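You operate a simulated robot arm through the tools that you are given. There is no shell and no other tool. Be economical: measure what you need, move in short steps, check, and stop when the job is done.

You are at the controls of a simulated robot arm. One attempt, no reset.

Task
Spray the mark on the blue folded cloth with water and brush it off.
Fine: put the bottle and the clothes brush back. Set down upright: teal spray bottle, clothes brush. What is to be rubbed or washed off counts as gone when no trace of it is left.
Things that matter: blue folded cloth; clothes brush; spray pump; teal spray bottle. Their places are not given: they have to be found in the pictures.

It is judged by the outcome, as a careful person would: the job done as asked, and still so three seconds after it is handed in. It fails if anything else is knocked over, pushed out of place, dropped, spilled or broken. Flat cloth is picked up by pressing the open fingertips on it (5 to 10 N) and closing them slowly along it; thin cloth reads only 2 to 8 mm in the jaws.

Robot
A 7-joint arm with a two-finger parallel gripper, fixed in place. Base frame: the origin is at the foot of the arm, x ahead of it, y to its left, z up. Lengths are in mm, angles in degrees, forces in N, time in s.
With the tool pointing down near the work surface it reaches from about 300 to 700 mm from the base axis. Its first joint turns from -66.0 to 66.0 degrees. Payload 1.57 kg.
The tool frame sits at the grasp point between the pads (the TCP): z along the fingers, y along the line on which they close. The tips reach 30 mm beyond it. The gripper opens to 110 mm. The fingers are 24 mm wide and 12 mm thick; the gripper's body (48 by 112 mm) begins 78 mm behind the TCP.
Orientation is that of the tool frame in the base frame, as [roll, pitch, yaw] about the fixed x, y, z axes, in that order (R = Rz(yaw) Ry(pitch) Rx(roll)). With the fingers straight down and closing along the base's y, the tool's x points along the base's -x, its y along +y and its z along -z.

Tools
- The arm moves only by the tool step_arm. Its argument "motion" is one flat list of numbers, 7 for each row, row after row: the shift along the tool's x, y, z in units of 300 mm (1.0 is 300 mm), then the turn, a rotation vector about the tool's x, y, z in units of 180 degrees (1.0 is 180 degrees), then the finger opening in cm, from 0 to 11. In form: [tx, ty, tz, wx, wy, wz, hand, tx, ty, tz, wx, wy, wz, hand, ...]. A call has 1 to 20 rows; each row is the pose to reach, as a shift and turn from the pose commanded when the call began, along the tool's axes at that moment. A call with a number of a shift or a turn outside -1 to 1 is refused whole. Rows are played at 5 a second. More than 50 mm and 8.6 degrees between two rows, or a gripper value outside its range, and nothing of the call is played. A pose out of reach is approached as far as the arm can. The call stops where the force on the tool passes 40 N (or 10 N more than at its start, if that is more) or the arm is blocked; 0.2 s more then pass. The fingers move at their own pace (about 108 mm/s each) and stop on an object; they squeeze with about 43 N. The grip force told is the motor's: it shows also when the fingers shut on nothing. Time passes only in rows, and 0.2 s behind the last, so rows that repeat a pose let the fingers close. It gives the time, the measured TCP pose, the force on the tool (base axes), the opening and the grip force at its end, in the units of the frame above (readings bear some noise), with the torque about the TCP (base axes, N m) and any sound that the robot's microphone picked up.
- Cameras (640 x 400 px; columns grow to the right, rows downward): "scene" is fixed at [154.3, -370.9, 1417.2]; the picture's right is [0.83, -0.56, 0.00], its down [-0.26, -0.38, -0.89] and it looks along [0.50, 0.73, -0.46] (base axes); focal length 223 px, centre (320, 200). "wrist" rides on the gripper at [70, 16, -141] in the tool frame; the picture's right is [-0.23, 0.97, 0.00], its down [-0.86, -0.20, -0.48] and it looks along [-0.47, -0.11, 0.88] (tool axes); focal length 222 px, centre (320, 200).
- get_image(camera): a new picture of that camera. The clock stands still meanwhile.
- locate(camera, pixels): there is no depth. For up to 12 entries [column, row, z] of the newest picture of that camera ("zoom" is the newest enlarged one), the place [x, y] in the base frame at which the ray of that pixel passes the height z, good to about 2 mm, but the place of the scene camera against the robot may be out by one fixed shift of up to 18 mm in any direction. The clock stands still meanwhile.
- zoom(camera, box): a new picture of the part [left, top, right, bottom] of that camera's present view, enlarged. The clock stands still meanwhile.
- sign_off(): hands the job in; it is judged then, once.

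Go step by step. Measure first, check grasps and placings, and put right what went wrong. The budget is 80 turns and 54 pictures, counting those below and the enlarged ones. Unless the task says otherwise, let go and move clear before handing in, and close with one line.

The tools are called after ">>>" as a command line: name --argument value ..., lists and objects as JSON in quotes. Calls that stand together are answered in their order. step_arm: Moves the arm, as the interface text tells. Its arguments: {"type":"object","properties":{"motion":{"type":"array"}},"required":["motion"]} The other tools are called the same way: get_image (camera) takes a picture; locate (camera, pixels) gives the place at which the rays of pixels pass given heights; zoom (camera, box) takes an enlarged picture of a part of a camera's view; sign_off () hands the job in.

At the start:

```text
t: 0.0
ee_pos: [358.7, 35.8, 1310.6]
tool_rot: [180.0, 0.1, 179.9]
force: [-0.9, 1.2, -0.1]
moment: [0.01, 0.0, 0.0]
gripper_width: 110.0
gripper_force: 0.1
```

scene: 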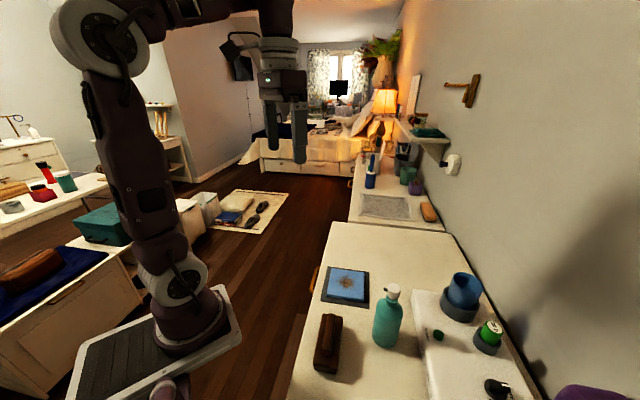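
wrist: 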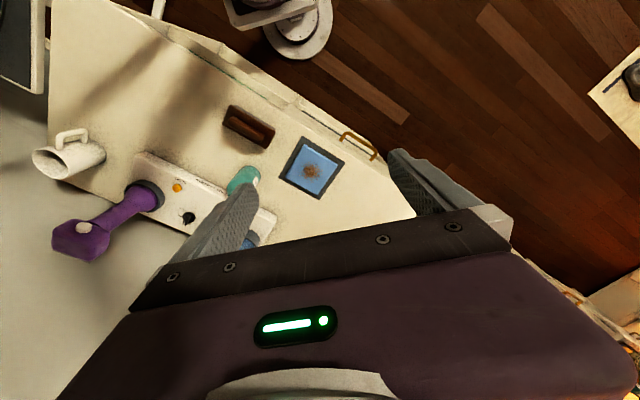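

The scene shows the blue cloth near (345,287), the brown brush near (328,342) and the teal bottle near (388,318). The table height is unknown, so I'll enlarge both views to triangulate it.

>>> zoom --camera "scene" --box '[290, 220, 530, 400]'

>>> zoom --camera "wrist" --box '[120, 80, 400, 255]'

>>> locate --camera "scene" --pixels '[[346, 284, 700], [346, 284, 800], [346, 284, 900], [346, 284, 1000], [328, 315, 800], [328, 315, 900]]'

>>> locate --camera "wrist" --pixels '[[311, 171, 700], [311, 171, 800], [311, 171, 900], [311, 171, 1000], [250, 127, 800], [250, 127, 900]]'

```text
2.22 times, centred on (410, 310) of scene
```

zoom: 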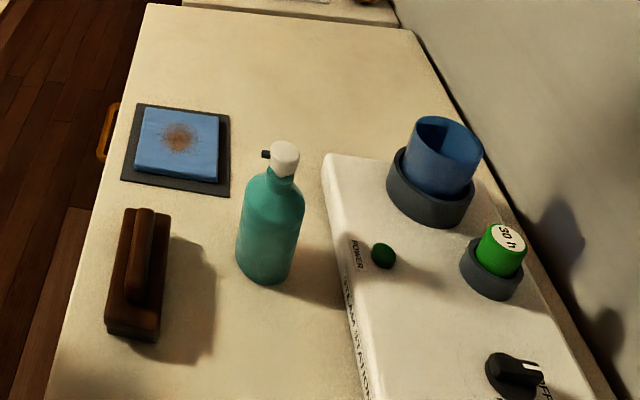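

```text
2.29 times, centred on (260, 168) of wrist
```

zoom: 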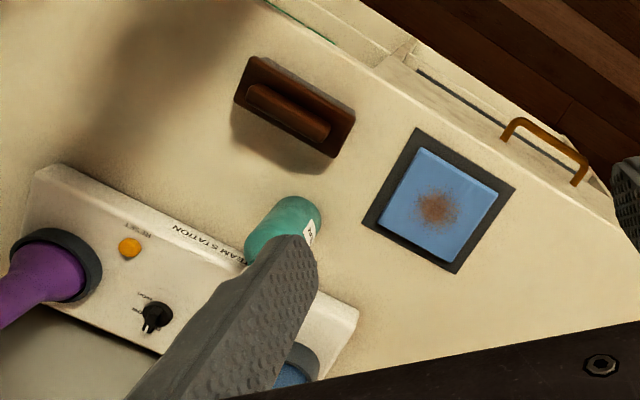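

```text
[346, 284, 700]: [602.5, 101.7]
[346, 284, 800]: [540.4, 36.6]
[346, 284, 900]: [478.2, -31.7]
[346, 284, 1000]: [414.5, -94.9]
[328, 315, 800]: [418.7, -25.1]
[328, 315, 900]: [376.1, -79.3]
```

```text
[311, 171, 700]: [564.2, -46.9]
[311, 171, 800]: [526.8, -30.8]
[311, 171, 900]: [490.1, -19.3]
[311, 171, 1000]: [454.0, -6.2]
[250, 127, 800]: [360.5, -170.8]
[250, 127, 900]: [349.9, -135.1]
```

The cloth rays agree at about z = 890, near (490,-20). I'll move lower over the area for a closer look.

>>> step_arm --motion '[0.02, -0.077, 0.107, 0, 0, 0, 11, 0.04, -0.155, 0.213, 0, 0, 0, 11, 0.06, -0.232, 0.32, 0, 0, 0, 11, 0.08, -0.31, 0.427, 0, 0, 0, 11, 0.1, -0.387, 0.533, 0, 0, 0, 11, 0.1, -0.387, 0.533, 0, 0, 0, 0]'

>>> get_image --camera "wrist"

>>> get_image --camera "scene"

```text
t: 1.4
ee_pos: [328.6, -81.0, 1149.6]
tool_rot: [-180.0, 0.0, 180.0]
force: [0.0, 0.8, 0.6]
moment: [0.01, 0.01, 0.01]
gripper_width: 28.3
gripper_force: 0.5
```

```text
49 pictures are left
```

wrist: 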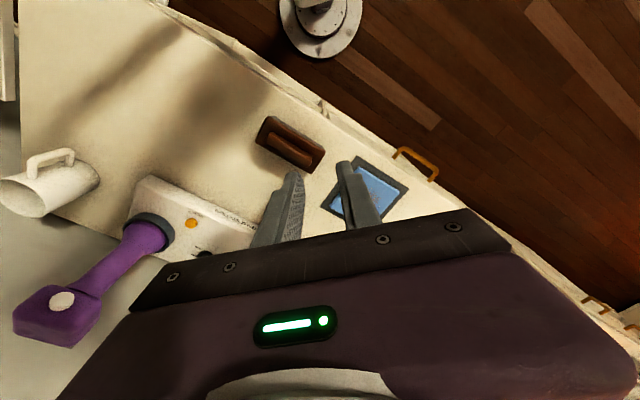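

```text
48 pictures are left
```

scene: 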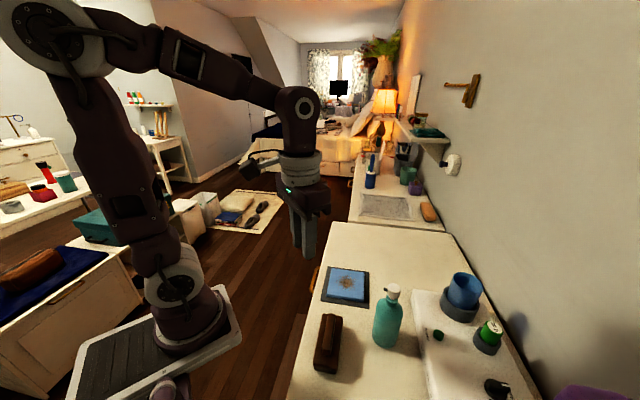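

I'll triangulate using the pad corners and the brush in both pictures.

>>> locate --camera "scene" --pixels '[[327.7, 266.4, 850], [327.7, 266.4, 900], [320.5, 301.5, 850], [320.5, 301.5, 900], [369.2, 308.7, 850], [369.2, 308.7, 900], [369.2, 271.8, 850], [369.2, 271.8, 900]]'

>>> locate --camera "wrist" --pixels '[[409, 187, 850], [409, 187, 900], [363, 155, 850], [363, 155, 900], [322, 206, 850], [322, 206, 900]]'

```text
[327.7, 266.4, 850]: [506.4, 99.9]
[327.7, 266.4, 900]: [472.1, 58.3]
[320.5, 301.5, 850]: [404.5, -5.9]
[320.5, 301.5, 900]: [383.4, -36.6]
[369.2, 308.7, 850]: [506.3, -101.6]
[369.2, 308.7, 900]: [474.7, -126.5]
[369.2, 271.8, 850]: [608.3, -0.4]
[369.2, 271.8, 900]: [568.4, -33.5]
```

```text
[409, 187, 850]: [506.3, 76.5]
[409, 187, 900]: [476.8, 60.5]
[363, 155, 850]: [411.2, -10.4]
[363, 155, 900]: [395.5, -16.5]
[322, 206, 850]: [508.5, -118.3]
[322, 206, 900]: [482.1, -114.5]
```

Two wrist views put the table at roughly z = 860, with the pad centre near (503,-25). I'll move forward and open the fingers to see the bottle and brush better.

>>> step_arm --motion '[-0.1, -0.08, -0.03, 0, 0, 0, 11, -0.2, -0.15, -0.06, 0, 0, 0, 11, -0.3, -0.23, -0.1, 0, 0, 0, 11, -0.3, -0.23, -0.1, 0, 0, 0, 11]'

>>> get_image --camera "wrist"

>>> zoom --camera "wrist" --box '[200, 60, 440, 210]'

```text
t: 2.4
ee_pos: [419.2, -149.0, 1179.3]
tool_rot: [-180.0, 0.0, 180.0]
force: [0.2, -0.8, -0.2]
moment: [0.0, -0.02, -0.02]
gripper_width: 109.9
gripper_force: 0.1
```

```text
47 pictures are left
```

wrist: 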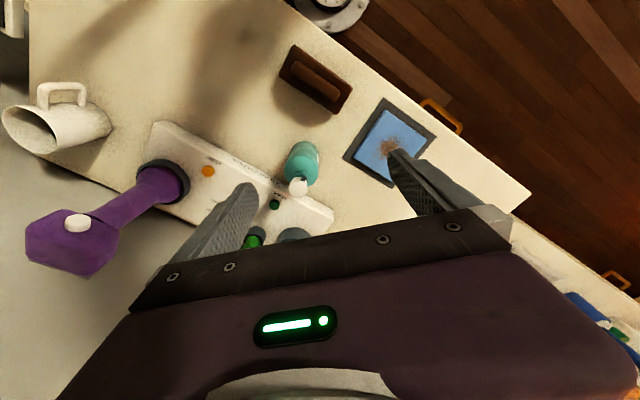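

```text
2.67 times, centred on (320, 135) of wrist
```

zoom: 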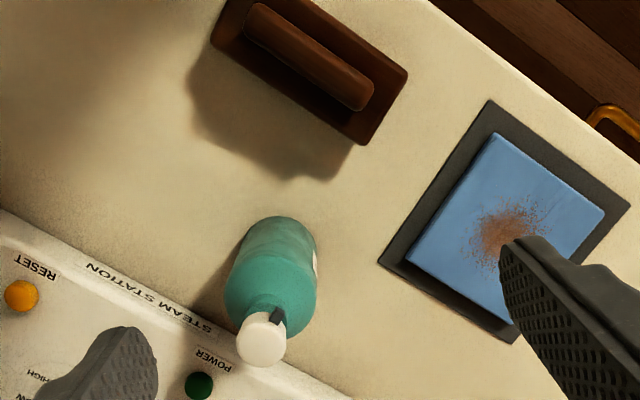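

>>> locate --camera "zoom" --pixels '[[262, 340, 1060], [262, 340, 1030], [278, 316, 1040], [280, 230, 862], [489, 101, 862], [630, 206, 862], [379, 263, 862], [493, 132, 890], [605, 211, 890], [409, 266, 890], [506, 225, 890]]'

>>> locate --camera "zoom" --pixels '[[225, 0, 890], [211, 45, 890], [360, 145, 890], [408, 72, 890], [252, 12, 930], [365, 100, 930], [246, 310, 900], [316, 260, 900]]'

>>> zoom --camera "scene" --box '[340, 270, 420, 360]'

>>> locate --camera "scene" --pixels '[[327.7, 266.4, 862], [320.5, 301.5, 862], [369.2, 308.7, 862], [369.2, 271.8, 862], [394.2, 287.5, 1060], [394.2, 287.5, 1030], [385.4, 346, 862]]'

```text
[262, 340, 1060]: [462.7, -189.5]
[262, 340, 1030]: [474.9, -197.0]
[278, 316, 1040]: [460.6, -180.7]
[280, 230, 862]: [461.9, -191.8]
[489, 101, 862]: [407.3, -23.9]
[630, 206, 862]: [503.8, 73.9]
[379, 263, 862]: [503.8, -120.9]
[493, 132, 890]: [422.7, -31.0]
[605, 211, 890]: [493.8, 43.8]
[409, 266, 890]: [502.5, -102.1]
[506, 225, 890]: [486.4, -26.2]
```

```text
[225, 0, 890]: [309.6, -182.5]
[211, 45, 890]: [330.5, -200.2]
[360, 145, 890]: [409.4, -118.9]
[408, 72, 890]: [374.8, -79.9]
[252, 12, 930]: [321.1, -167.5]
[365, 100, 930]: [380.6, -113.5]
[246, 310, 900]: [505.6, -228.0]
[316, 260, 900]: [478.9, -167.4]
```

```text
4.44 times, centred on (380, 315) of scene
```

zoom: 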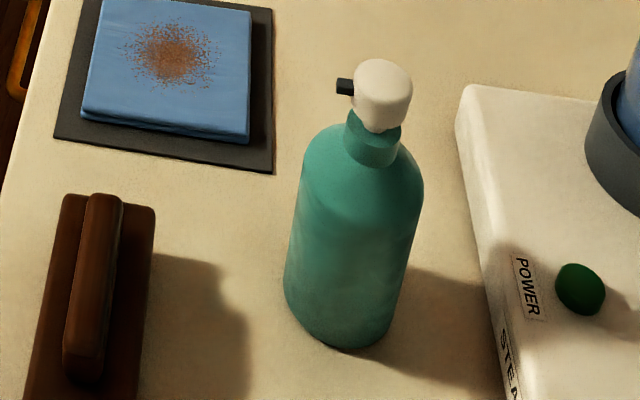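

```text
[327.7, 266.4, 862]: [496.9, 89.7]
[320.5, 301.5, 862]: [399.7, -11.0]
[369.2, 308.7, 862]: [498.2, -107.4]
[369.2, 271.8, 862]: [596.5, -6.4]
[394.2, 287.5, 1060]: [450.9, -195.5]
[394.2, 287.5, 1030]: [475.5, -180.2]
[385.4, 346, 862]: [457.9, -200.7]
```

The bottle head is near (473,-196) with its top at about z = 1038, and its nozzle points roughly (-0.7,0.7). The cloth's mark is near (488,-25) at z = 890. I'll tilt the wrist for a flatter look at the pump before touching anything.

>>> step_arm --motion '[0.073, -0.048, 0.072, 0, -0.042, 0, 11, 0.146, -0.095, 0.143, 0, -0.084, 0, 11, 0.22, -0.142, 0.215, 0, -0.125, 0, 11, 0.293, -0.19, 0.287, 0, -0.167, 0, 11, 0.293, -0.19, 0.287, 0, -0.167, 0, 11]'

>>> zoom --camera "wrist" --box '[200, 60, 440, 210]'

```text
t: 3.6
ee_pos: [330.8, -206.6, 1094.9]
tool_rot: [179.9, 30.2, 179.9]
force: [-0.6, -0.5, 0.9]
moment: [-0.02, 0.03, 0.01]
gripper_width: 109.8
gripper_force: 0.1
```

```text
2.67 times, centred on (320, 135) of wrist
```

zoom: 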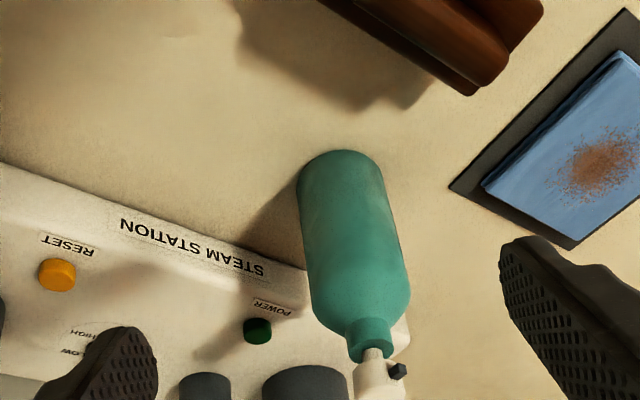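

The pump has a horizontal nozzle on a stem, so it is pressed from above. I'll locate the bottle axis from this picture.

>>> locate --camera "zoom" --pixels '[[378, 372, 1025], [375, 353, 1008], [340, 152, 862], [303, 240, 920], [385, 220, 920], [312, 305, 970], [410, 292, 970], [398, 371, 1025], [308, 270, 862]]'

```text
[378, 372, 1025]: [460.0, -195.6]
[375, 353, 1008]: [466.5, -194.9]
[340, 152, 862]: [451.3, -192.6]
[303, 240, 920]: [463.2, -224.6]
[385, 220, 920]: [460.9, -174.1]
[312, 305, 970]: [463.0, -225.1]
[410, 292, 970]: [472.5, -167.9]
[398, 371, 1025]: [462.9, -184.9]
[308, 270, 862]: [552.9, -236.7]
```

The bottle axis is at about (475,-196) and the diameter about 58. I'll go upright above it with the fingers open.

>>> step_arm --motion '[-0.114, 0.009, 0.042, 0, 0.042, 0, 11, -0.228, 0.018, 0.084, 0, 0.084, 0, 11, -0.343, 0.027, 0.126, 0, 0.125, 0, 11, -0.457, 0.037, 0.168, 0, 0.167, 0, 11, -0.457, 0.037, 0.168, 0, 0.167, 0, 11]'

>>> get_image --camera "scene"

>>> get_image --camera "wrist"

```text
t: 4.8
ee_pos: [475.0, -195.2, 1119.6]
tool_rot: [180.0, -0.1, 180.0]
force: [1.0, 1.2, 0.7]
moment: [0.04, 0.01, 0.01]
gripper_width: 110.0
gripper_force: 0.0
```

```text
43 pictures are left
```

scene: 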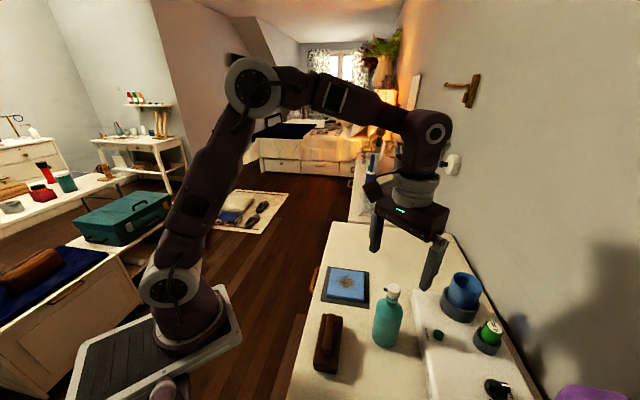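

```text
42 pictures are left
```

wrist: 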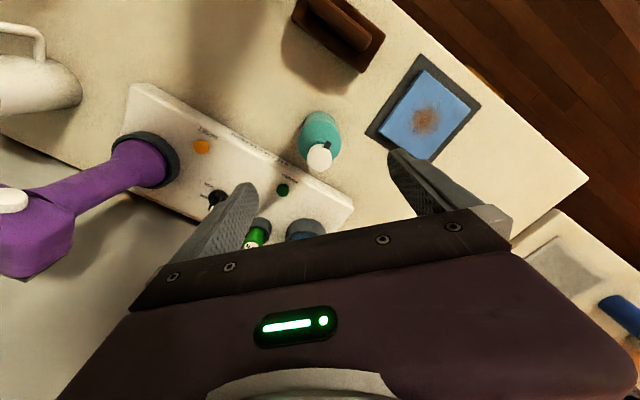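

>>> locate --camera "wrist" --pixels '[[319, 157, 1038], [326, 147, 1028], [304, 222, 950], [304, 222, 900], [258, 225, 940], [257, 232, 940], [424, 119, 888], [282, 190, 900], [320, 115, 862]]'

>>> zoom --camera "wrist" --box '[280, 90, 380, 190]'

```text
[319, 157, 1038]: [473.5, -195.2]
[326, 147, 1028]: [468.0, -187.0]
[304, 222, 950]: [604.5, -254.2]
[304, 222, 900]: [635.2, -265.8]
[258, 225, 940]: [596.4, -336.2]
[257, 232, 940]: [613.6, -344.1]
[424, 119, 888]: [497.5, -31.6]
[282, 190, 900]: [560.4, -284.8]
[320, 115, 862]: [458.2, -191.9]
```

```text
4.00 times, centred on (330, 140) of wrist
```

zoom: 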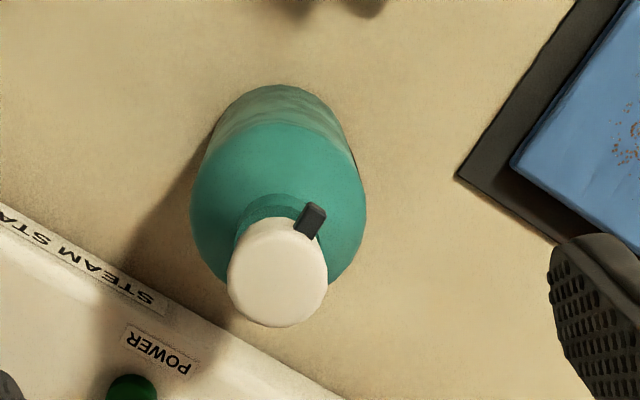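

The head is at (473.5,-195), right under the TCP, and the station items are far enough away. I'll descend to z ≈ 977 and close on the body.

>>> step_arm --motion '[0, 0, 0.12, 0, 0, 0, 11, 0, 0, 0.24, 0, 0, 0, 11, 0, 0, 0.36, 0, 0, 0, 11, 0, 0, 0.475, 0, 0, 0, 11, 0, 0, 0.475, 0, 0, 0, 8, 0, 0, 0.475, 0, 0, 0, 4, 0, 0, 0.475, 0, 0, 0, 4]'

>>> zoom --camera "scene" --box '[300, 190, 500, 360]'

```text
t: 6.4
ee_pos: [475.0, -194.9, 976.7]
tool_rot: [179.9, 0.0, 179.9]
force: [0.5, -0.3, 0.3]
moment: [-0.02, 0.01, -0.02]
gripper_width: 57.8
gripper_force: 43.1
```

```text
2.35 times, centred on (400, 275) of scene
```

zoom: 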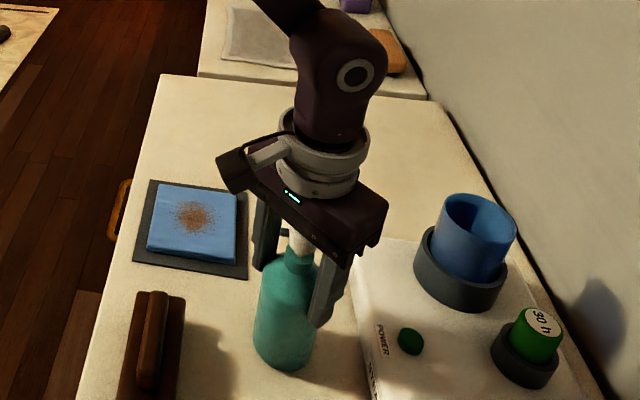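

The grip holds at 57.8 mm. I'll lift a little, turn 50° so the nozzle faces the cloth, and set it down in the same place.

>>> step_arm --motion '[0, 0, -0.05, 0, 0, 0, 4, 0, 0, -0.1, 0, 0, 0, 4, 0, 0, -0.1, 0, 0, 0.045, 4, 0, 0, -0.1, 0, 0, 0.09, 4, 0, 0, -0.1, 0, 0, 0.135, 4, 0, 0, -0.1, 0, 0, 0.18, 4, 0, 0, -0.1, 0, 0, 0.225, 4, 0, 0, -0.1, 0, 0, 0.27, 4, 0, 0, -0.1, 0, 0, 0.278, 4]'

>>> zoom --camera "scene" --box '[300, 190, 500, 360]'

>>> get_image --camera "wrist"

```text
t: 8.4
ee_pos: [475.6, -195.7, 1006.4]
tool_rot: [180.0, 0.0, 129.8]
force: [-1.9, -1.0, 0.7]
moment: [-0.04, 0.0, -0.01]
gripper_width: 40.4
gripper_force: 0.3
```

```text
2.35 times, centred on (400, 275) of scene
```

zoom: 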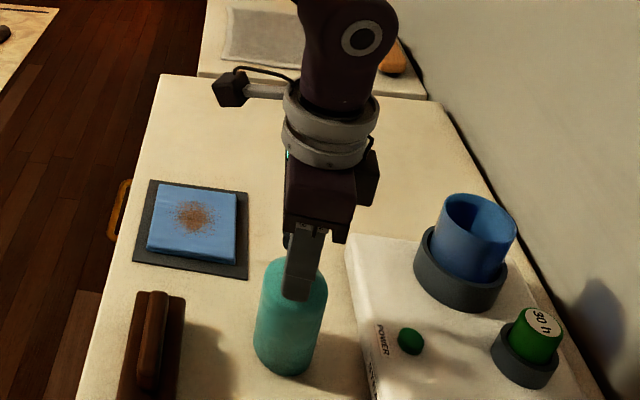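

```text
38 pictures are left
```

wrist: 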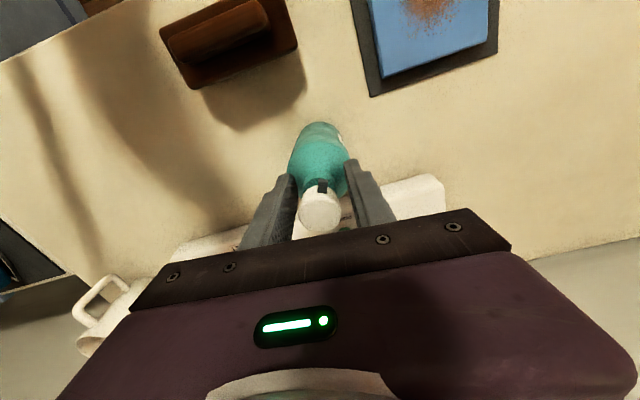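

The fingers slid up over the shoulder, so that grip was too high. The bottle still stands unturned. I'll open, rise and turn the wrist to yaw 200, then take the body lower with a 30° tilted approach.

>>> step_arm --motion '[0, 0, 0, 0, 0, 0, 11, 0, 0, 0, 0, 0, 0, 11, 0, 0, -0.14, 0, 0, 0, 11, 0, 0, -0.28, 0, 0, 0, 11, 0, 0, -0.42, 0, 0, 0, 11, 0, 0, -0.42, 0, 0, -0.044, 11, 0, 0, -0.42, 0, 0, -0.088, 11, 0, 0, -0.42, 0, 0, -0.132, 11, 0, 0, -0.42, 0, 0, -0.176, 11, 0, 0, -0.42, 0, 0, -0.22, 11, 0, 0, -0.42, 0, 0, -0.264, 11, 0, 0, -0.42, 0, 0, -0.308, 11, 0, 0, -0.42, 0, 0, -0.352, 11, 0, 0, -0.42, 0, 0, -0.389, 11]'

>>> zoom --camera "wrist" --box '[200, 60, 440, 210]'

>>> zoom --camera "scene" --box '[310, 240, 470, 360]'

```text
t: 11.4
ee_pos: [474.7, -196.2, 1134.1]
tool_rot: [-179.9, 0.0, -159.9]
force: [-0.3, 0.5, 0.4]
moment: [-0.02, -0.02, 0.06]
gripper_width: 109.9
gripper_force: 0.2
```

```text
2.67 times, centred on (320, 135) of wrist
```

zoom: 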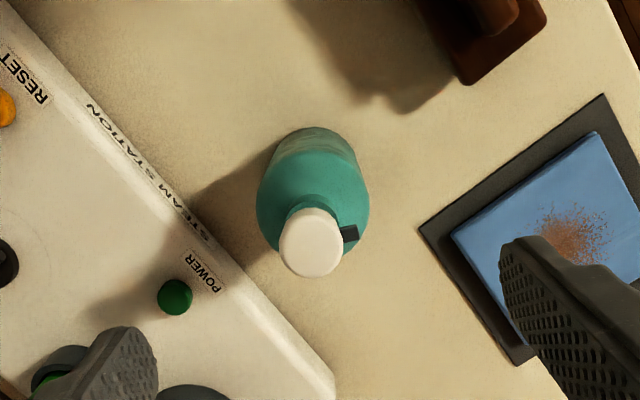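

```text
3.33 times, centred on (390, 300) of scene
```

zoom: 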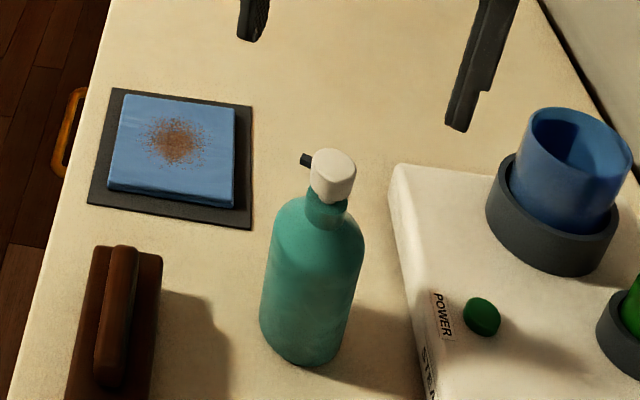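

>>> locate --camera "zoom" --pixels '[[305, 159, 1028], [332, 160, 1038]]'

>>> get_image --camera "wrist"

>>> locate --camera "wrist" --pixels '[[331.3, 147.4, 1028], [316.6, 151, 1038], [314, 108, 862], [416, 148, 888], [350, 147, 866], [424, 96, 866], [391, 197, 866]]'

```text
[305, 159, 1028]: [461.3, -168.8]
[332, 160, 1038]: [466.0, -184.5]
```

```text
35 pictures are left
```

wrist: 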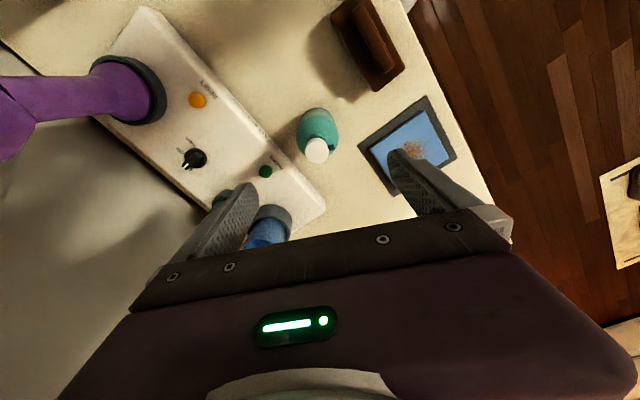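

```text
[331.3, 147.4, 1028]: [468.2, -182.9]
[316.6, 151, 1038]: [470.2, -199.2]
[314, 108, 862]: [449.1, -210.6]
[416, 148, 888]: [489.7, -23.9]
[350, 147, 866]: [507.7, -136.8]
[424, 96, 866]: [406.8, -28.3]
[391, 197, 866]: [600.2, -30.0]
```

The nozzle now points at azimuth ~100° (it turned about 30° in the slip), and the head is near (470,-199). I'll tilt, back off, advance along the tool to grip the body at z ≈ 945, and close.

>>> step_arm --motion '[0.053, 0, 0.071, 0, -0.042, 0, 11, 0.105, -0.001, 0.142, 0, -0.084, 0, 11, 0.158, -0.002, 0.212, 0, -0.125, 0, 11, 0.21, -0.003, 0.283, 0, -0.167, 0, 11, 0.21, -0.003, 0.283, 0, -0.167, 0, 11]'

>>> get_image --camera "wrist"

>>> zoom --camera "scene" --box '[310, 230, 470, 350]'

```text
t: 12.6
ee_pos: [414.8, -217.4, 1048.0]
tool_rot: [-180.0, 30.1, -160.1]
force: [-0.1, -0.1, 0.3]
moment: [-0.02, 0.01, 0.02]
gripper_width: 110.0
gripper_force: 0.1
```

```text
34 pictures are left
```

wrist: 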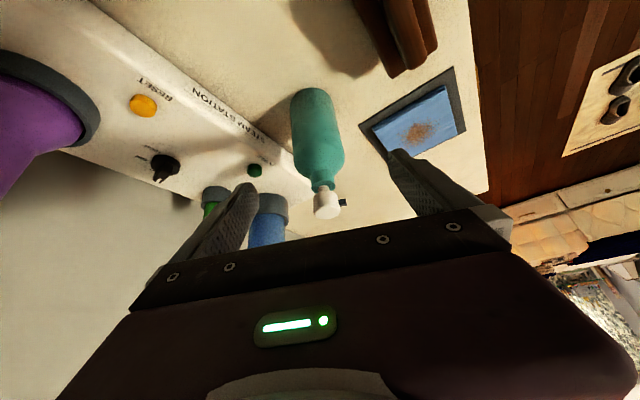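

```text
3.33 times, centred on (390, 290) of scene
```

zoom: 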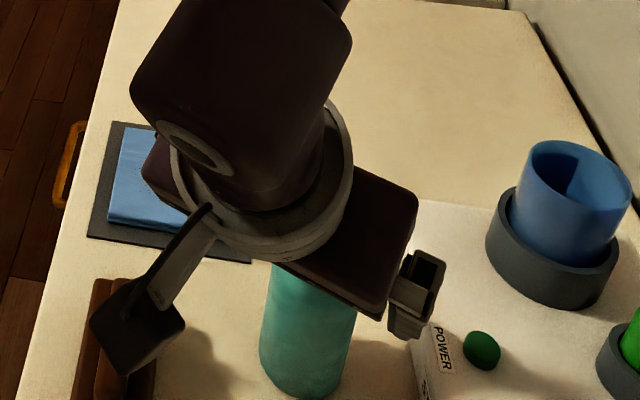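

The bottle is centred between the fingers and the camera stays well above the brush. I'll advance 120 mm and close.

>>> step_arm --motion '[0, 0, 0.1, 0, 0, 0, 11, 0, 0, 0.2, 0, 0, 0, 11, 0, 0, 0.3, 0, 0, 0, 11, 0, 0, 0.4, 0, 0, 0, 11, 0, 0, 0.4, 0, 0, 0, 11, 0, 0, 0.4, 0, 0, 0, 7, 0, 0, 0.4, 0, 0, 0, 4, 0, 0, 0.4, 0, 0, 0, 3, 0, 0, 0.4, 0, 0, 0, 3]'

>>> get_image --camera "wrist"

```text
t: 14.6
ee_pos: [472.0, -199.2, 943.8]
tool_rot: [-180.0, 30.0, -159.9]
force: [-0.3, -0.1, 0.0]
moment: [0.02, -0.03, 0.01]
gripper_width: 58.6
gripper_force: 43.6
```

```text
32 pictures are left
```

wrist: 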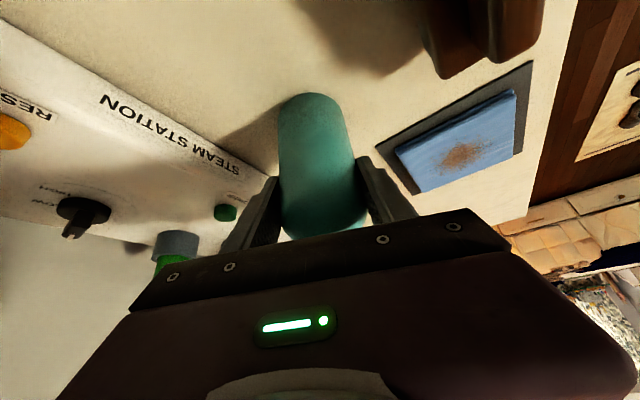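

>>> step_arm --motion '[-0.0167, 0, -0.0289, 0, 0, 0, 3, -0.0333, 0, -0.0577, 0, 0, 0, 3, -0.0333, 0, -0.0577, 0.0139, 0, 0.024, 3, -0.0333, 0, -0.0577, 0.0278, 0, 0.0481, 3, -0.0333, 0, -0.0577, 0.0417, 0, 0.0722, 3, -0.0333, 0, -0.0577, 0.0556, 0, 0.0962, 3]'

>>> zoom --camera "scene" --box '[310, 230, 470, 350]'

```text
t: 16.0
ee_pos: [471.8, -197.4, 963.3]
tool_rot: [180.0, 30.1, 179.9]
force: [0.1, 0.6, -2.8]
moment: [0.0, -0.03, 0.01]
gripper_width: 58.4
gripper_force: 42.8
```

```text
3.33 times, centred on (390, 290) of scene
```

zoom: 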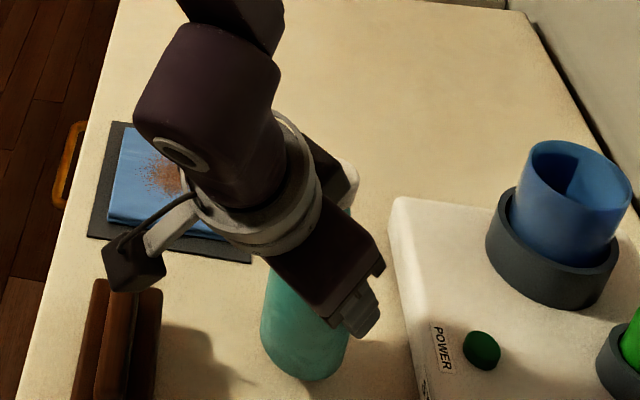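

It's held with a 2.8 N weight. I'll set it down in its place, now facing the cloth, then release and back out along the tool.

>>> step_arm --motion '[0.0167, 0, 0.0289, 0, 0, 0, 3, 0.0325, 0, 0.0563, 0, 0, 0, 3, 0.0325, 0, 0.0563, 0, 0, 0, 3]'

```text
t: 16.8
ee_pos: [472.2, -197.8, 944.3]
tool_rot: [-180.0, 30.1, 180.0]
force: [-0.2, -0.7, -2.9]
moment: [0.01, 0.0, 0.04]
gripper_width: 58.7
gripper_force: 43.4
```

>>> step_arm --motion '[0.0017, 0, 0.0029, 0, 0, 0, 3, 0.0033, 0, 0.0058, 0, 0, 0, 3]'

```text
t: 17.4
ee_pos: [471.7, -196.9, 943.5]
tool_rot: [-179.9, 30.1, 180.0]
force: [-8.2, 1.7, 22.4]
moment: [0.12, 0.75, -0.06]
gripper_width: 58.4
gripper_force: 42.9
```

It's on the table. I'll ease off 1 mm, release, and retreat.

>>> step_arm --motion '[-0.0015, 0, -0.0025, 0, 0, 0, 3, -0.0015, 0, -0.0025, 0, 0, 0, 7, -0.0015, 0, -0.0025, 0, 0, 0, 11, -0.0015, 0, -0.0025, 0, 0, 0, 11, 0, 0, -0.15, 0, 0, 0, 11, 0, 0, -0.3, 0, 0, 0, 11, 0, 0, -0.45, 0, 0, 0, 11]'

>>> get_image --camera "wrist"

```text
t: 19.0
ee_pos: [405.0, -198.8, 1060.2]
tool_rot: [-180.0, 30.1, -179.9]
force: [-0.2, -0.6, 0.0]
moment: [0.02, -0.02, -0.03]
gripper_width: 109.9
gripper_force: 0.0
```

```text
30 pictures are left
```

wrist: 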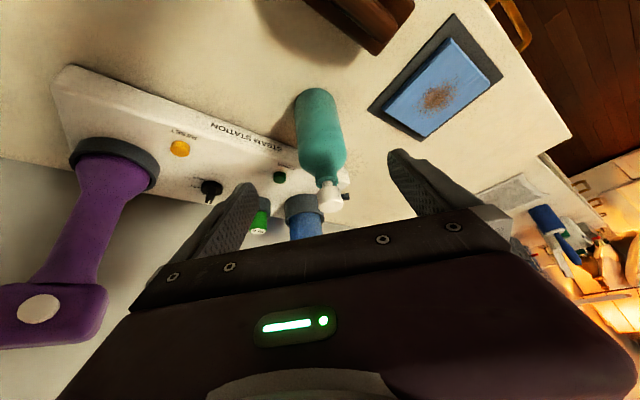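

>>> step_arm --motion '[-0.069, 0, -0.05, 0, 0.042, 0, 11, -0.137, 0.002, -0.06, 0, 0.084, 0, 11, -0.206, 0.004, -0.05, 0, 0.125, 0, 11, -0.274, 0.006, -0.034, 0, 0.167, 0, 11, -0.274, 0.006, -0.034, 0, 0.167, 0, 0, -0.274, 0.006, -0.034, 0, 0.167, 0, 0, -0.274, 0.006, -0.034, 0, 0.167, 0, 0]'

>>> zoom --camera "scene" --box '[310, 230, 470, 350]'

>>> zoom --camera "wrist" --box '[240, 60, 480, 210]'

```text
t: 20.6
ee_pos: [472.0, -195.8, 1109.9]
tool_rot: [-180.0, 0.0, 179.9]
force: [0.3, 0.2, -0.9]
moment: [-0.02, 0.0, 0.01]
gripper_width: 0.0
gripper_force: 21.2
```

```text
3.33 times, centred on (390, 290) of scene
```

zoom: 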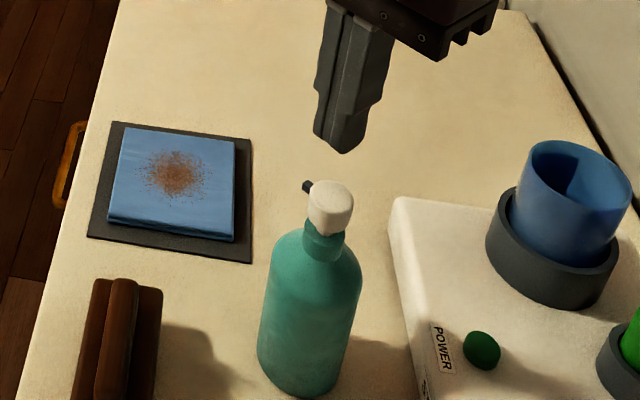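

```text
2.67 times, centred on (360, 135) of wrist
```

zoom: 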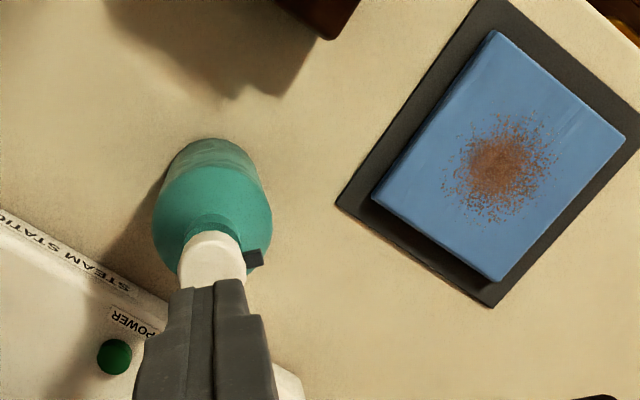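

>>> locate --camera "zoom" --pixels '[[500, 168, 888], [212, 250, 1038], [257, 258, 1028], [208, 140, 862], [244, 180, 970], [154, 215, 970]]'

```text
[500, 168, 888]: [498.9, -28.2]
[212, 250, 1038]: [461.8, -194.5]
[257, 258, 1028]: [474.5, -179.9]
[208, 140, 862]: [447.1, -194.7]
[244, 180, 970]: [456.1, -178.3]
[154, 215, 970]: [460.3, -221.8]
```

The nozzle points at about 80°, towards the mark near (499,-28). I'll press the pump from above with closed fingers in small steps.

>>> step_arm --motion '[0.003, 0, 0.06, 0, 0, 0, 0, 0.003, 0, 0.12, 0, 0, 0, 0, 0.003, 0, 0.133, 0, 0, 0, 0, 0.003, 0, 0.14, 0, 0, 0, 0, 0.003, 0, 0.147, 0, 0, 0, 0, 0.003, 0, 0.153, 0, 0, 0, 0]'

>>> zoom --camera "scene" --box '[310, 230, 470, 350]'

```text
t: 22.0
ee_pos: [470.7, -195.2, 1064.5]
tool_rot: [180.0, -0.1, -180.0]
force: [-0.6, -0.1, 0.1]
moment: [0.03, 0.01, 0.01]
gripper_width: 0.1
gripper_force: 21.7
```

```text
3.33 times, centred on (390, 290) of scene
```

zoom: 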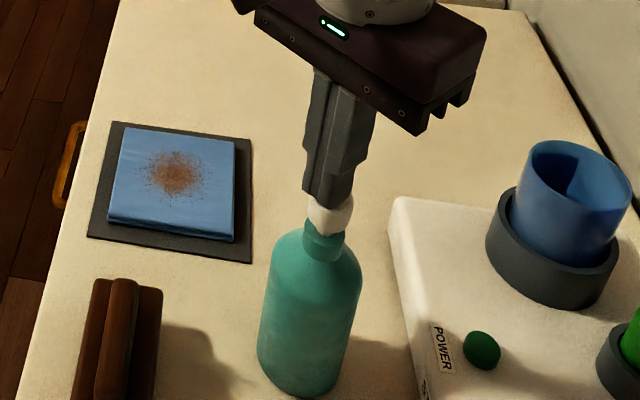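

No contact yet with the tips at 1034. I'll continue down in 2 mm steps.

>>> step_arm --motion '[0, 0, 0.007, 0, 0, 0, 0, 0, 0, 0.013, 0, 0, 0, 0, 0, 0, 0.02, 0, 0, 0, 0, 0, 0, 0.027, 0, 0, 0, 0]'

```text
t: 23.0
ee_pos: [471.2, -195.0, 1055.4]
tool_rot: [-179.9, 0.1, -180.0]
force: [1.5, -0.4, 4.7]
moment: [-0.02, -0.06, -0.04]
gripper_width: 0.1
gripper_force: 21.5
```

Contact at 4.7 N with the tips near 1025. I'll press on in 1.5 mm steps and watch.

>>> step_arm --motion '[0, 0, 0.005, 0, 0, 0, 0, 0, 0, 0.01, 0, 0, 0, 0, 0, 0, 0.015, 0, 0, 0, 0]'

>>> zoom --camera "scene" --box '[310, 230, 470, 350]'

```text
t: 23.8
ee_pos: [470.2, -194.0, 1052.2]
tool_rot: [-179.9, 0.1, -180.0]
force: [2.7, 0.9, 19.9]
moment: [-0.01, -0.18, -0.02]
gripper_width: 0.1
gripper_force: 21.4
```

```text
3.33 times, centred on (390, 290) of scene
```

zoom: 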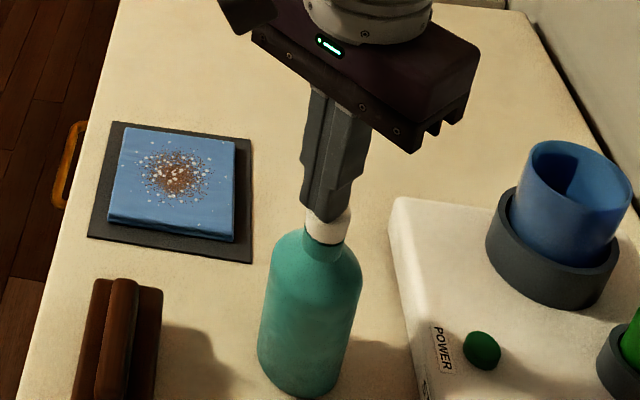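

Droplets cover the mark on the cloth. I'll give one more pump for good measure, then rise clear.

>>> step_arm --motion '[0, 0, -0.02, 0, 0, 0, 0, 0, 0, -0.04, 0, 0, 0, 0, 0, 0, -0.02, 0, 0, 0, 0, 0, 0, -0.007, 0, 0, 0, 0, 0, 0, 0, 0, 0, 0, 0, 0, 0, 0.001, 0, 0, 0, 0, 0, 0, -0.1, 0, 0, 0, 0, 0, 0, -0.25, 0, 0, 0, 0]'

>>> zoom --camera "scene" --box '[310, 230, 470, 350]'

```text
t: 25.6
ee_pos: [468.6, -196.1, 1126.2]
tool_rot: [179.8, 0.0, 179.9]
force: [-0.3, 0.3, 0.8]
moment: [0.0, 0.01, 0.02]
gripper_width: 0.0
gripper_force: 21.6
```

```text
3.33 times, centred on (390, 290) of scene
```

zoom: 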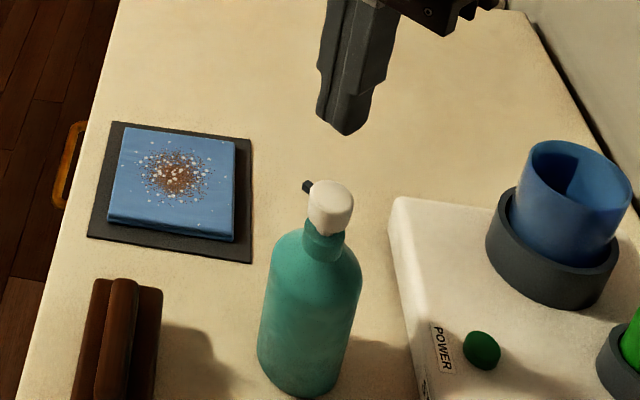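

The bottle stands back at its place and the mark is fully wetted. Now I'll go above the brush handle near (352,-141), with the fingers set to close across it (yaw 225).

>>> step_arm --motion '[0.065, 0.031, 0.02, 0, 0, -0.042, 0, 0.13, 0.061, 0.05, 0, 0, -0.084, 0, 0.195, 0.092, 0.09, 0, 0, -0.126, 2, 0.26, 0.122, 0.13, 0, 0, -0.168, 4, 0.325, 0.153, 0.18, 0, 0, -0.21, 6, 0.389, 0.183, 0.22, 0, 0, -0.25, 8, 0.389, 0.183, 0.22, 0, 0, -0.25, 8]'

>>> zoom --camera "wrist" --box '[200, 60, 440, 210]'

>>> zoom --camera "scene" --box '[290, 270, 410, 380]'

```text
t: 27.2
ee_pos: [353.4, -140.2, 1059.7]
tool_rot: [-180.0, -0.1, -135.0]
force: [-0.2, -0.3, -0.3]
moment: [-0.03, 0.03, 0.0]
gripper_width: 80.2
gripper_force: 0.1
```

```text
2.67 times, centred on (320, 135) of wrist
```

zoom: 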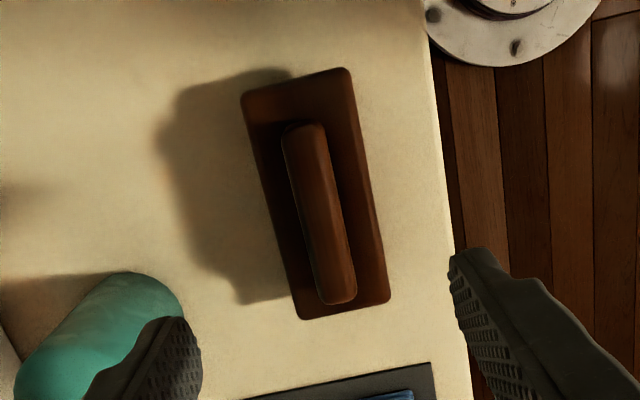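

```text
3.64 times, centred on (350, 325) of scene
```

zoom: 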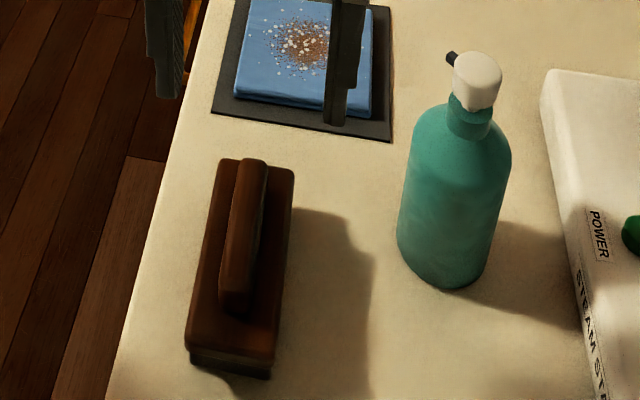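

>>> locate --camera "wrist" --pixels '[[313.6, 106.9, 930], [328.3, 171.8, 930], [313.6, 106.9, 910], [328.3, 171.8, 910], [290.8, 95.6, 890], [330.5, 86.3, 890], [312.5, 179.3, 890], [346.3, 172.5, 890]]'

>>> locate --camera "zoom" --pixels '[[254, 162, 930], [235, 303, 930], [254, 162, 910], [235, 303, 910], [188, 350, 890], [272, 360, 890], [292, 172, 890], [220, 160, 890]]'

```text
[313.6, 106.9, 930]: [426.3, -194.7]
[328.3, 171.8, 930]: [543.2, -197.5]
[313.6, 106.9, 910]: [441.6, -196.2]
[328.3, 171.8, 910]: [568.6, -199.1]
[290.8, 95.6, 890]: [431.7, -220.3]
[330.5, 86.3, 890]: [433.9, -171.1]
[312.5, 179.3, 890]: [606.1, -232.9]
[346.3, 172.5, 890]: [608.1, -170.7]
```

```text
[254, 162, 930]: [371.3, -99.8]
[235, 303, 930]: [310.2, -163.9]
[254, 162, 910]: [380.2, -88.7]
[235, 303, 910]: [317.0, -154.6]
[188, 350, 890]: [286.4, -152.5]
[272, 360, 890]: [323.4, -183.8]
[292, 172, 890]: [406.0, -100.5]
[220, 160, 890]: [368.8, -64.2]
```

>>> get_image --camera "wrist"

>>> locate --camera "wrist" --pixels '[[313.6, 106.9, 930], [328.3, 171.8, 930], [313.6, 106.9, 910], [328.3, 171.8, 910], [290.8, 95.6, 890], [330.5, 86.3, 890], [312.5, 179.3, 890], [346.3, 172.5, 890]]'

```text
22 pictures are left
```

wrist: 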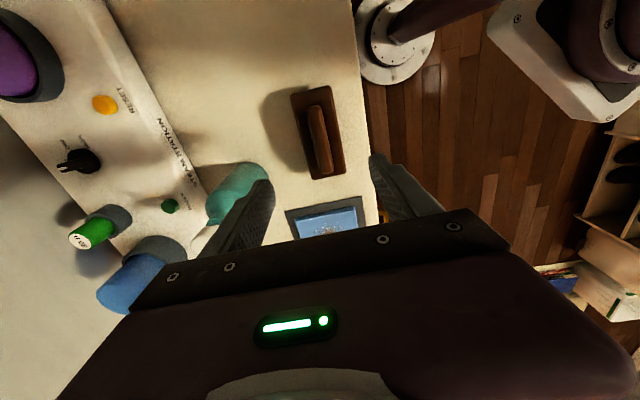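

```text
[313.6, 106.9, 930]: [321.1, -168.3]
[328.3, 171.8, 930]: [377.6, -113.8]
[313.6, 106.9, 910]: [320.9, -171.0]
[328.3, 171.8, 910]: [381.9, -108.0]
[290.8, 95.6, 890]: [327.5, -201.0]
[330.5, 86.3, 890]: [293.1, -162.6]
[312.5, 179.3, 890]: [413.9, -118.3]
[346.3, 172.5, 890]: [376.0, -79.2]
```

The handle top is at about z = 918, centred at (350.5,-140) along 45°. I'll descend with a 46 mm opening to just above the block.

>>> step_arm --motion '[0.002, 0.002, 0.14, 0, 0, 0, 4.6, 0.005, 0.005, 0.28, 0, 0, 0, 4.6, 0.007, 0.007, 0.4, 0, 0, 0, 4.6, 0.007, 0.007, 0.43, 0, 0, 0, 4.6, 0.007, 0.007, 0.44, 0, 0, 0, 4.6]'

>>> zoom --camera "scene" --box '[290, 270, 410, 380]'

```text
t: 28.4
ee_pos: [350.0, -141.8, 927.7]
tool_rot: [-180.0, 0.1, -135.0]
force: [0.4, 0.4, 3.5]
moment: [0.03, 0.01, 0.01]
gripper_width: 46.0
gripper_force: 0.0
```

```text
3.64 times, centred on (350, 325) of scene
```

zoom: 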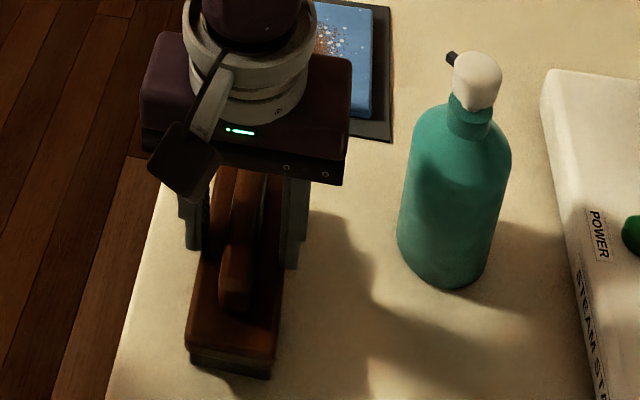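

There's light contact with the block (3.5 N). I'll raise 1 mm and close on the handle, then lift a little.

>>> step_arm --motion '[0, 0, -0.004, 0, 0, 0, 4.6, 0, 0, -0.004, 0, 0, 0, 2, 0, 0, -0.004, 0, 0, 0, 0.5, 0, 0, -0.004, 0, 0, 0, 0.5, 0, 0, -0.06, 0, 0, 0, 0.5, 0, 0, -0.15, 0, 0, 0, 0.5, 0, 0, -0.15, 0, 0, 0, 0.5]'

>>> zoom --camera "scene" --box '[290, 250, 410, 360]'

```text
t: 30.0
ee_pos: [350.2, -140.6, 972.4]
tool_rot: [-180.0, 0.1, -135.0]
force: [0.4, -0.5, -0.9]
moment: [0.0, -0.02, -0.01]
gripper_width: 19.4
gripper_force: 33.6
```

```text
3.64 times, centred on (350, 305) of scene
```

zoom: 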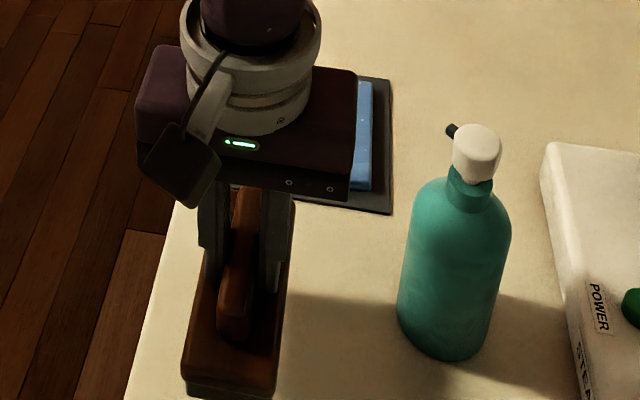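

The brush is held at 19.4 mm and lifted. I'll carry it over the cloth centre near (497,-28).

>>> step_arm --motion '[-0.02, 0, -0.06, 0, 0, 0, 0.5, -0.15, -0.02, -0.06, 0, 0, 0, 0.5, -0.3, -0.04, -0.06, 0, 0, 0, 0.5, -0.45, -0.06, -0.06, 0, 0, 0, 0.5, -0.59, -0.081, -0.05, 0, 0, 0, 0.5, -0.612, -0.081, -0.05, 0, 0, 0, 0.5]'

>>> zoom --camera "scene" --box '[290, 220, 430, 340]'

>>> get_image --camera "wrist"

```text
t: 31.4
ee_pos: [496.7, -26.8, 988.7]
tool_rot: [179.9, 0.0, -135.0]
force: [0.0, 0.7, -1.8]
moment: [0.04, -0.03, -0.01]
gripper_width: 19.2
gripper_force: 33.3
```

```text
3.33 times, centred on (360, 280) of scene
```

zoom: 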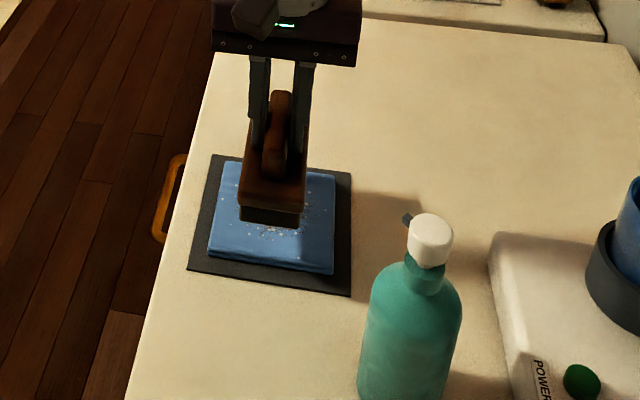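

```text
18 pictures are left
```

wrist: 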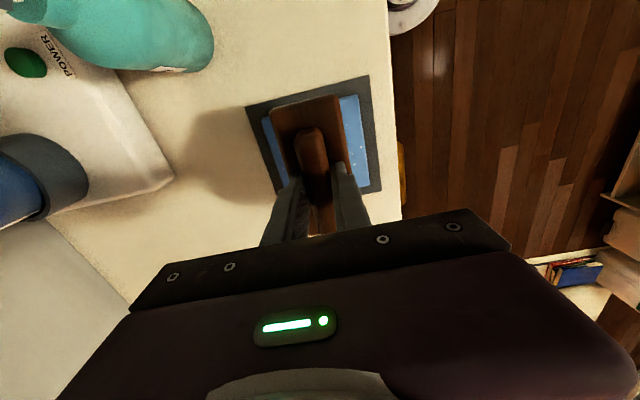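

The brush is centred over the cloth. I'll lower it to light contact.

>>> step_arm --motion '[0, 0, 0.05, 0, 0, 0, 0.5, 0, 0, 0.08, 0, 0, 0, 0.5, 0, 0, 0.09, 0, 0, 0, 0.5, 0, 0, 0.097, 0, 0, 0, 0.5]'

```text
t: 32.4
ee_pos: [498.4, -27.5, 959.5]
tool_rot: [179.9, 0.0, -135.0]
force: [-0.1, -0.4, -1.0]
moment: [-0.01, -0.01, 0.0]
gripper_width: 19.4
gripper_force: 33.6
```

>>> step_arm --motion '[0, 0, 0.006, 0, 0, 0, 0.5, 0, 0, 0.012, 0, 0, 0, 0.5, 0, 0, 0.016, 0, 0, 0, 0.5]'

```text
t: 33.2
ee_pos: [496.3, -27.6, 953.9]
tool_rot: [-180.0, 0.0, -135.0]
force: [0.5, 0.5, -1.7]
moment: [-0.02, -0.01, -0.01]
gripper_width: 19.4
gripper_force: 33.5
```

>>> step_arm --motion '[0, 0, 0.005, 0, 0, 0, 0.5, 0, 0, 0.01, 0, 0, 0, 0.5]'

```text
t: 33.8
ee_pos: [496.7, -28.1, 950.6]
tool_rot: [179.9, 0.0, -135.0]
force: [1.1, 0.2, -1.6]
moment: [-0.02, -0.01, 0.05]
gripper_width: 19.3
gripper_force: 34.1
```

>>> step_arm --motion '[0, 0, 0.005, 0, 0, 0, 0.5, 0, 0, 0.01, 0, 0, 0, 0.5]'

>>> zoom --camera "scene" --box '[290, 220, 430, 340]'

```text
t: 34.4
ee_pos: [497.1, -27.7, 947.9]
tool_rot: [179.9, -0.1, -135.0]
force: [0.6, 0.2, -2.1]
moment: [0.01, 0.01, 0.0]
gripper_width: 19.1
gripper_force: 33.1
```

```text
3.33 times, centred on (360, 280) of scene
```

zoom: 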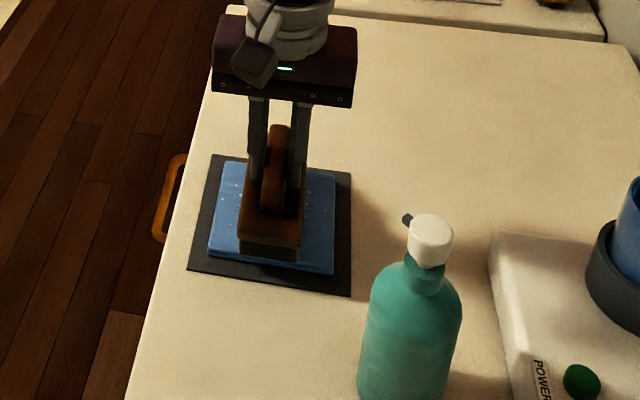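

>>> step_arm --motion '[0, 0, 0.004, 0, 0, 0, 0.5, 0, 0, 0.008, 0, 0, 0, 0.5]'

```text
t: 35.0
ee_pos: [497.5, -27.5, 947.1]
tool_rot: [-180.0, 0.1, -134.9]
force: [0.1, 0.7, -1.0]
moment: [-0.02, 0.02, 0.01]
gripper_width: 19.4
gripper_force: 32.8
```

>>> step_arm --motion '[0, 0, 0.004, 0, 0, 0, 0.5, 0, 0, 0.008, 0, 0, 0, 0.5]'

```text
t: 35.6
ee_pos: [498.2, -27.4, 944.7]
tool_rot: [180.0, 0.0, -135.0]
force: [-1.2, 0.8, 10.2]
moment: [0.05, 0.15, 0.0]
gripper_width: 19.4
gripper_force: 33.4
```

Contact at 10 N. I'll brush with short strokes across (tool y), then check.

>>> step_arm --motion '[0, 0.03, -0.001, 0, 0, 0, 0.5, 0, 0.06, -0.001, 0, 0, 0, 0.5, 0, 0.09, -0.001, 0, 0, 0, 0.5, 0, 0.06, -0.001, 0, 0, 0, 0.5, 0, 0.03, -0.001, 0, 0, 0, 0.5, 0, 0, -0.001, 0, 0, 0, 0.5, 0, -0.03, -0.001, 0, 0, 0, 0.5, 0, -0.06, -0.001, 0, 0, 0, 0.5, 0, -0.09, -0.001, 0, 0, 0, 0.5, 0, -0.06, -0.001, 0, 0, 0, 0.5, 0, -0.03, -0.001, 0, 0, 0, 0.5, 0, 0, -0.001, 0, 0, 0, 0.5]'

>>> zoom --camera "scene" --box '[290, 220, 430, 340]'

```text
t: 38.2
ee_pos: [499.4, -28.8, 945.5]
tool_rot: [-179.9, 0.0, -134.9]
force: [4.9, -4.8, 11.2]
moment: [-0.22, -0.26, 0.02]
gripper_width: 19.2
gripper_force: 33.2
```

```text
3.33 times, centred on (360, 280) of scene
```

zoom: 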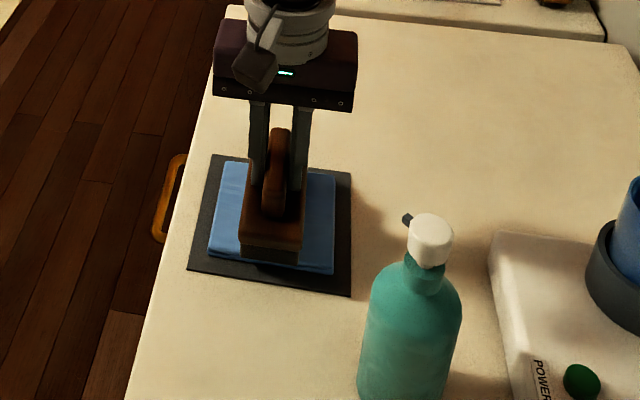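

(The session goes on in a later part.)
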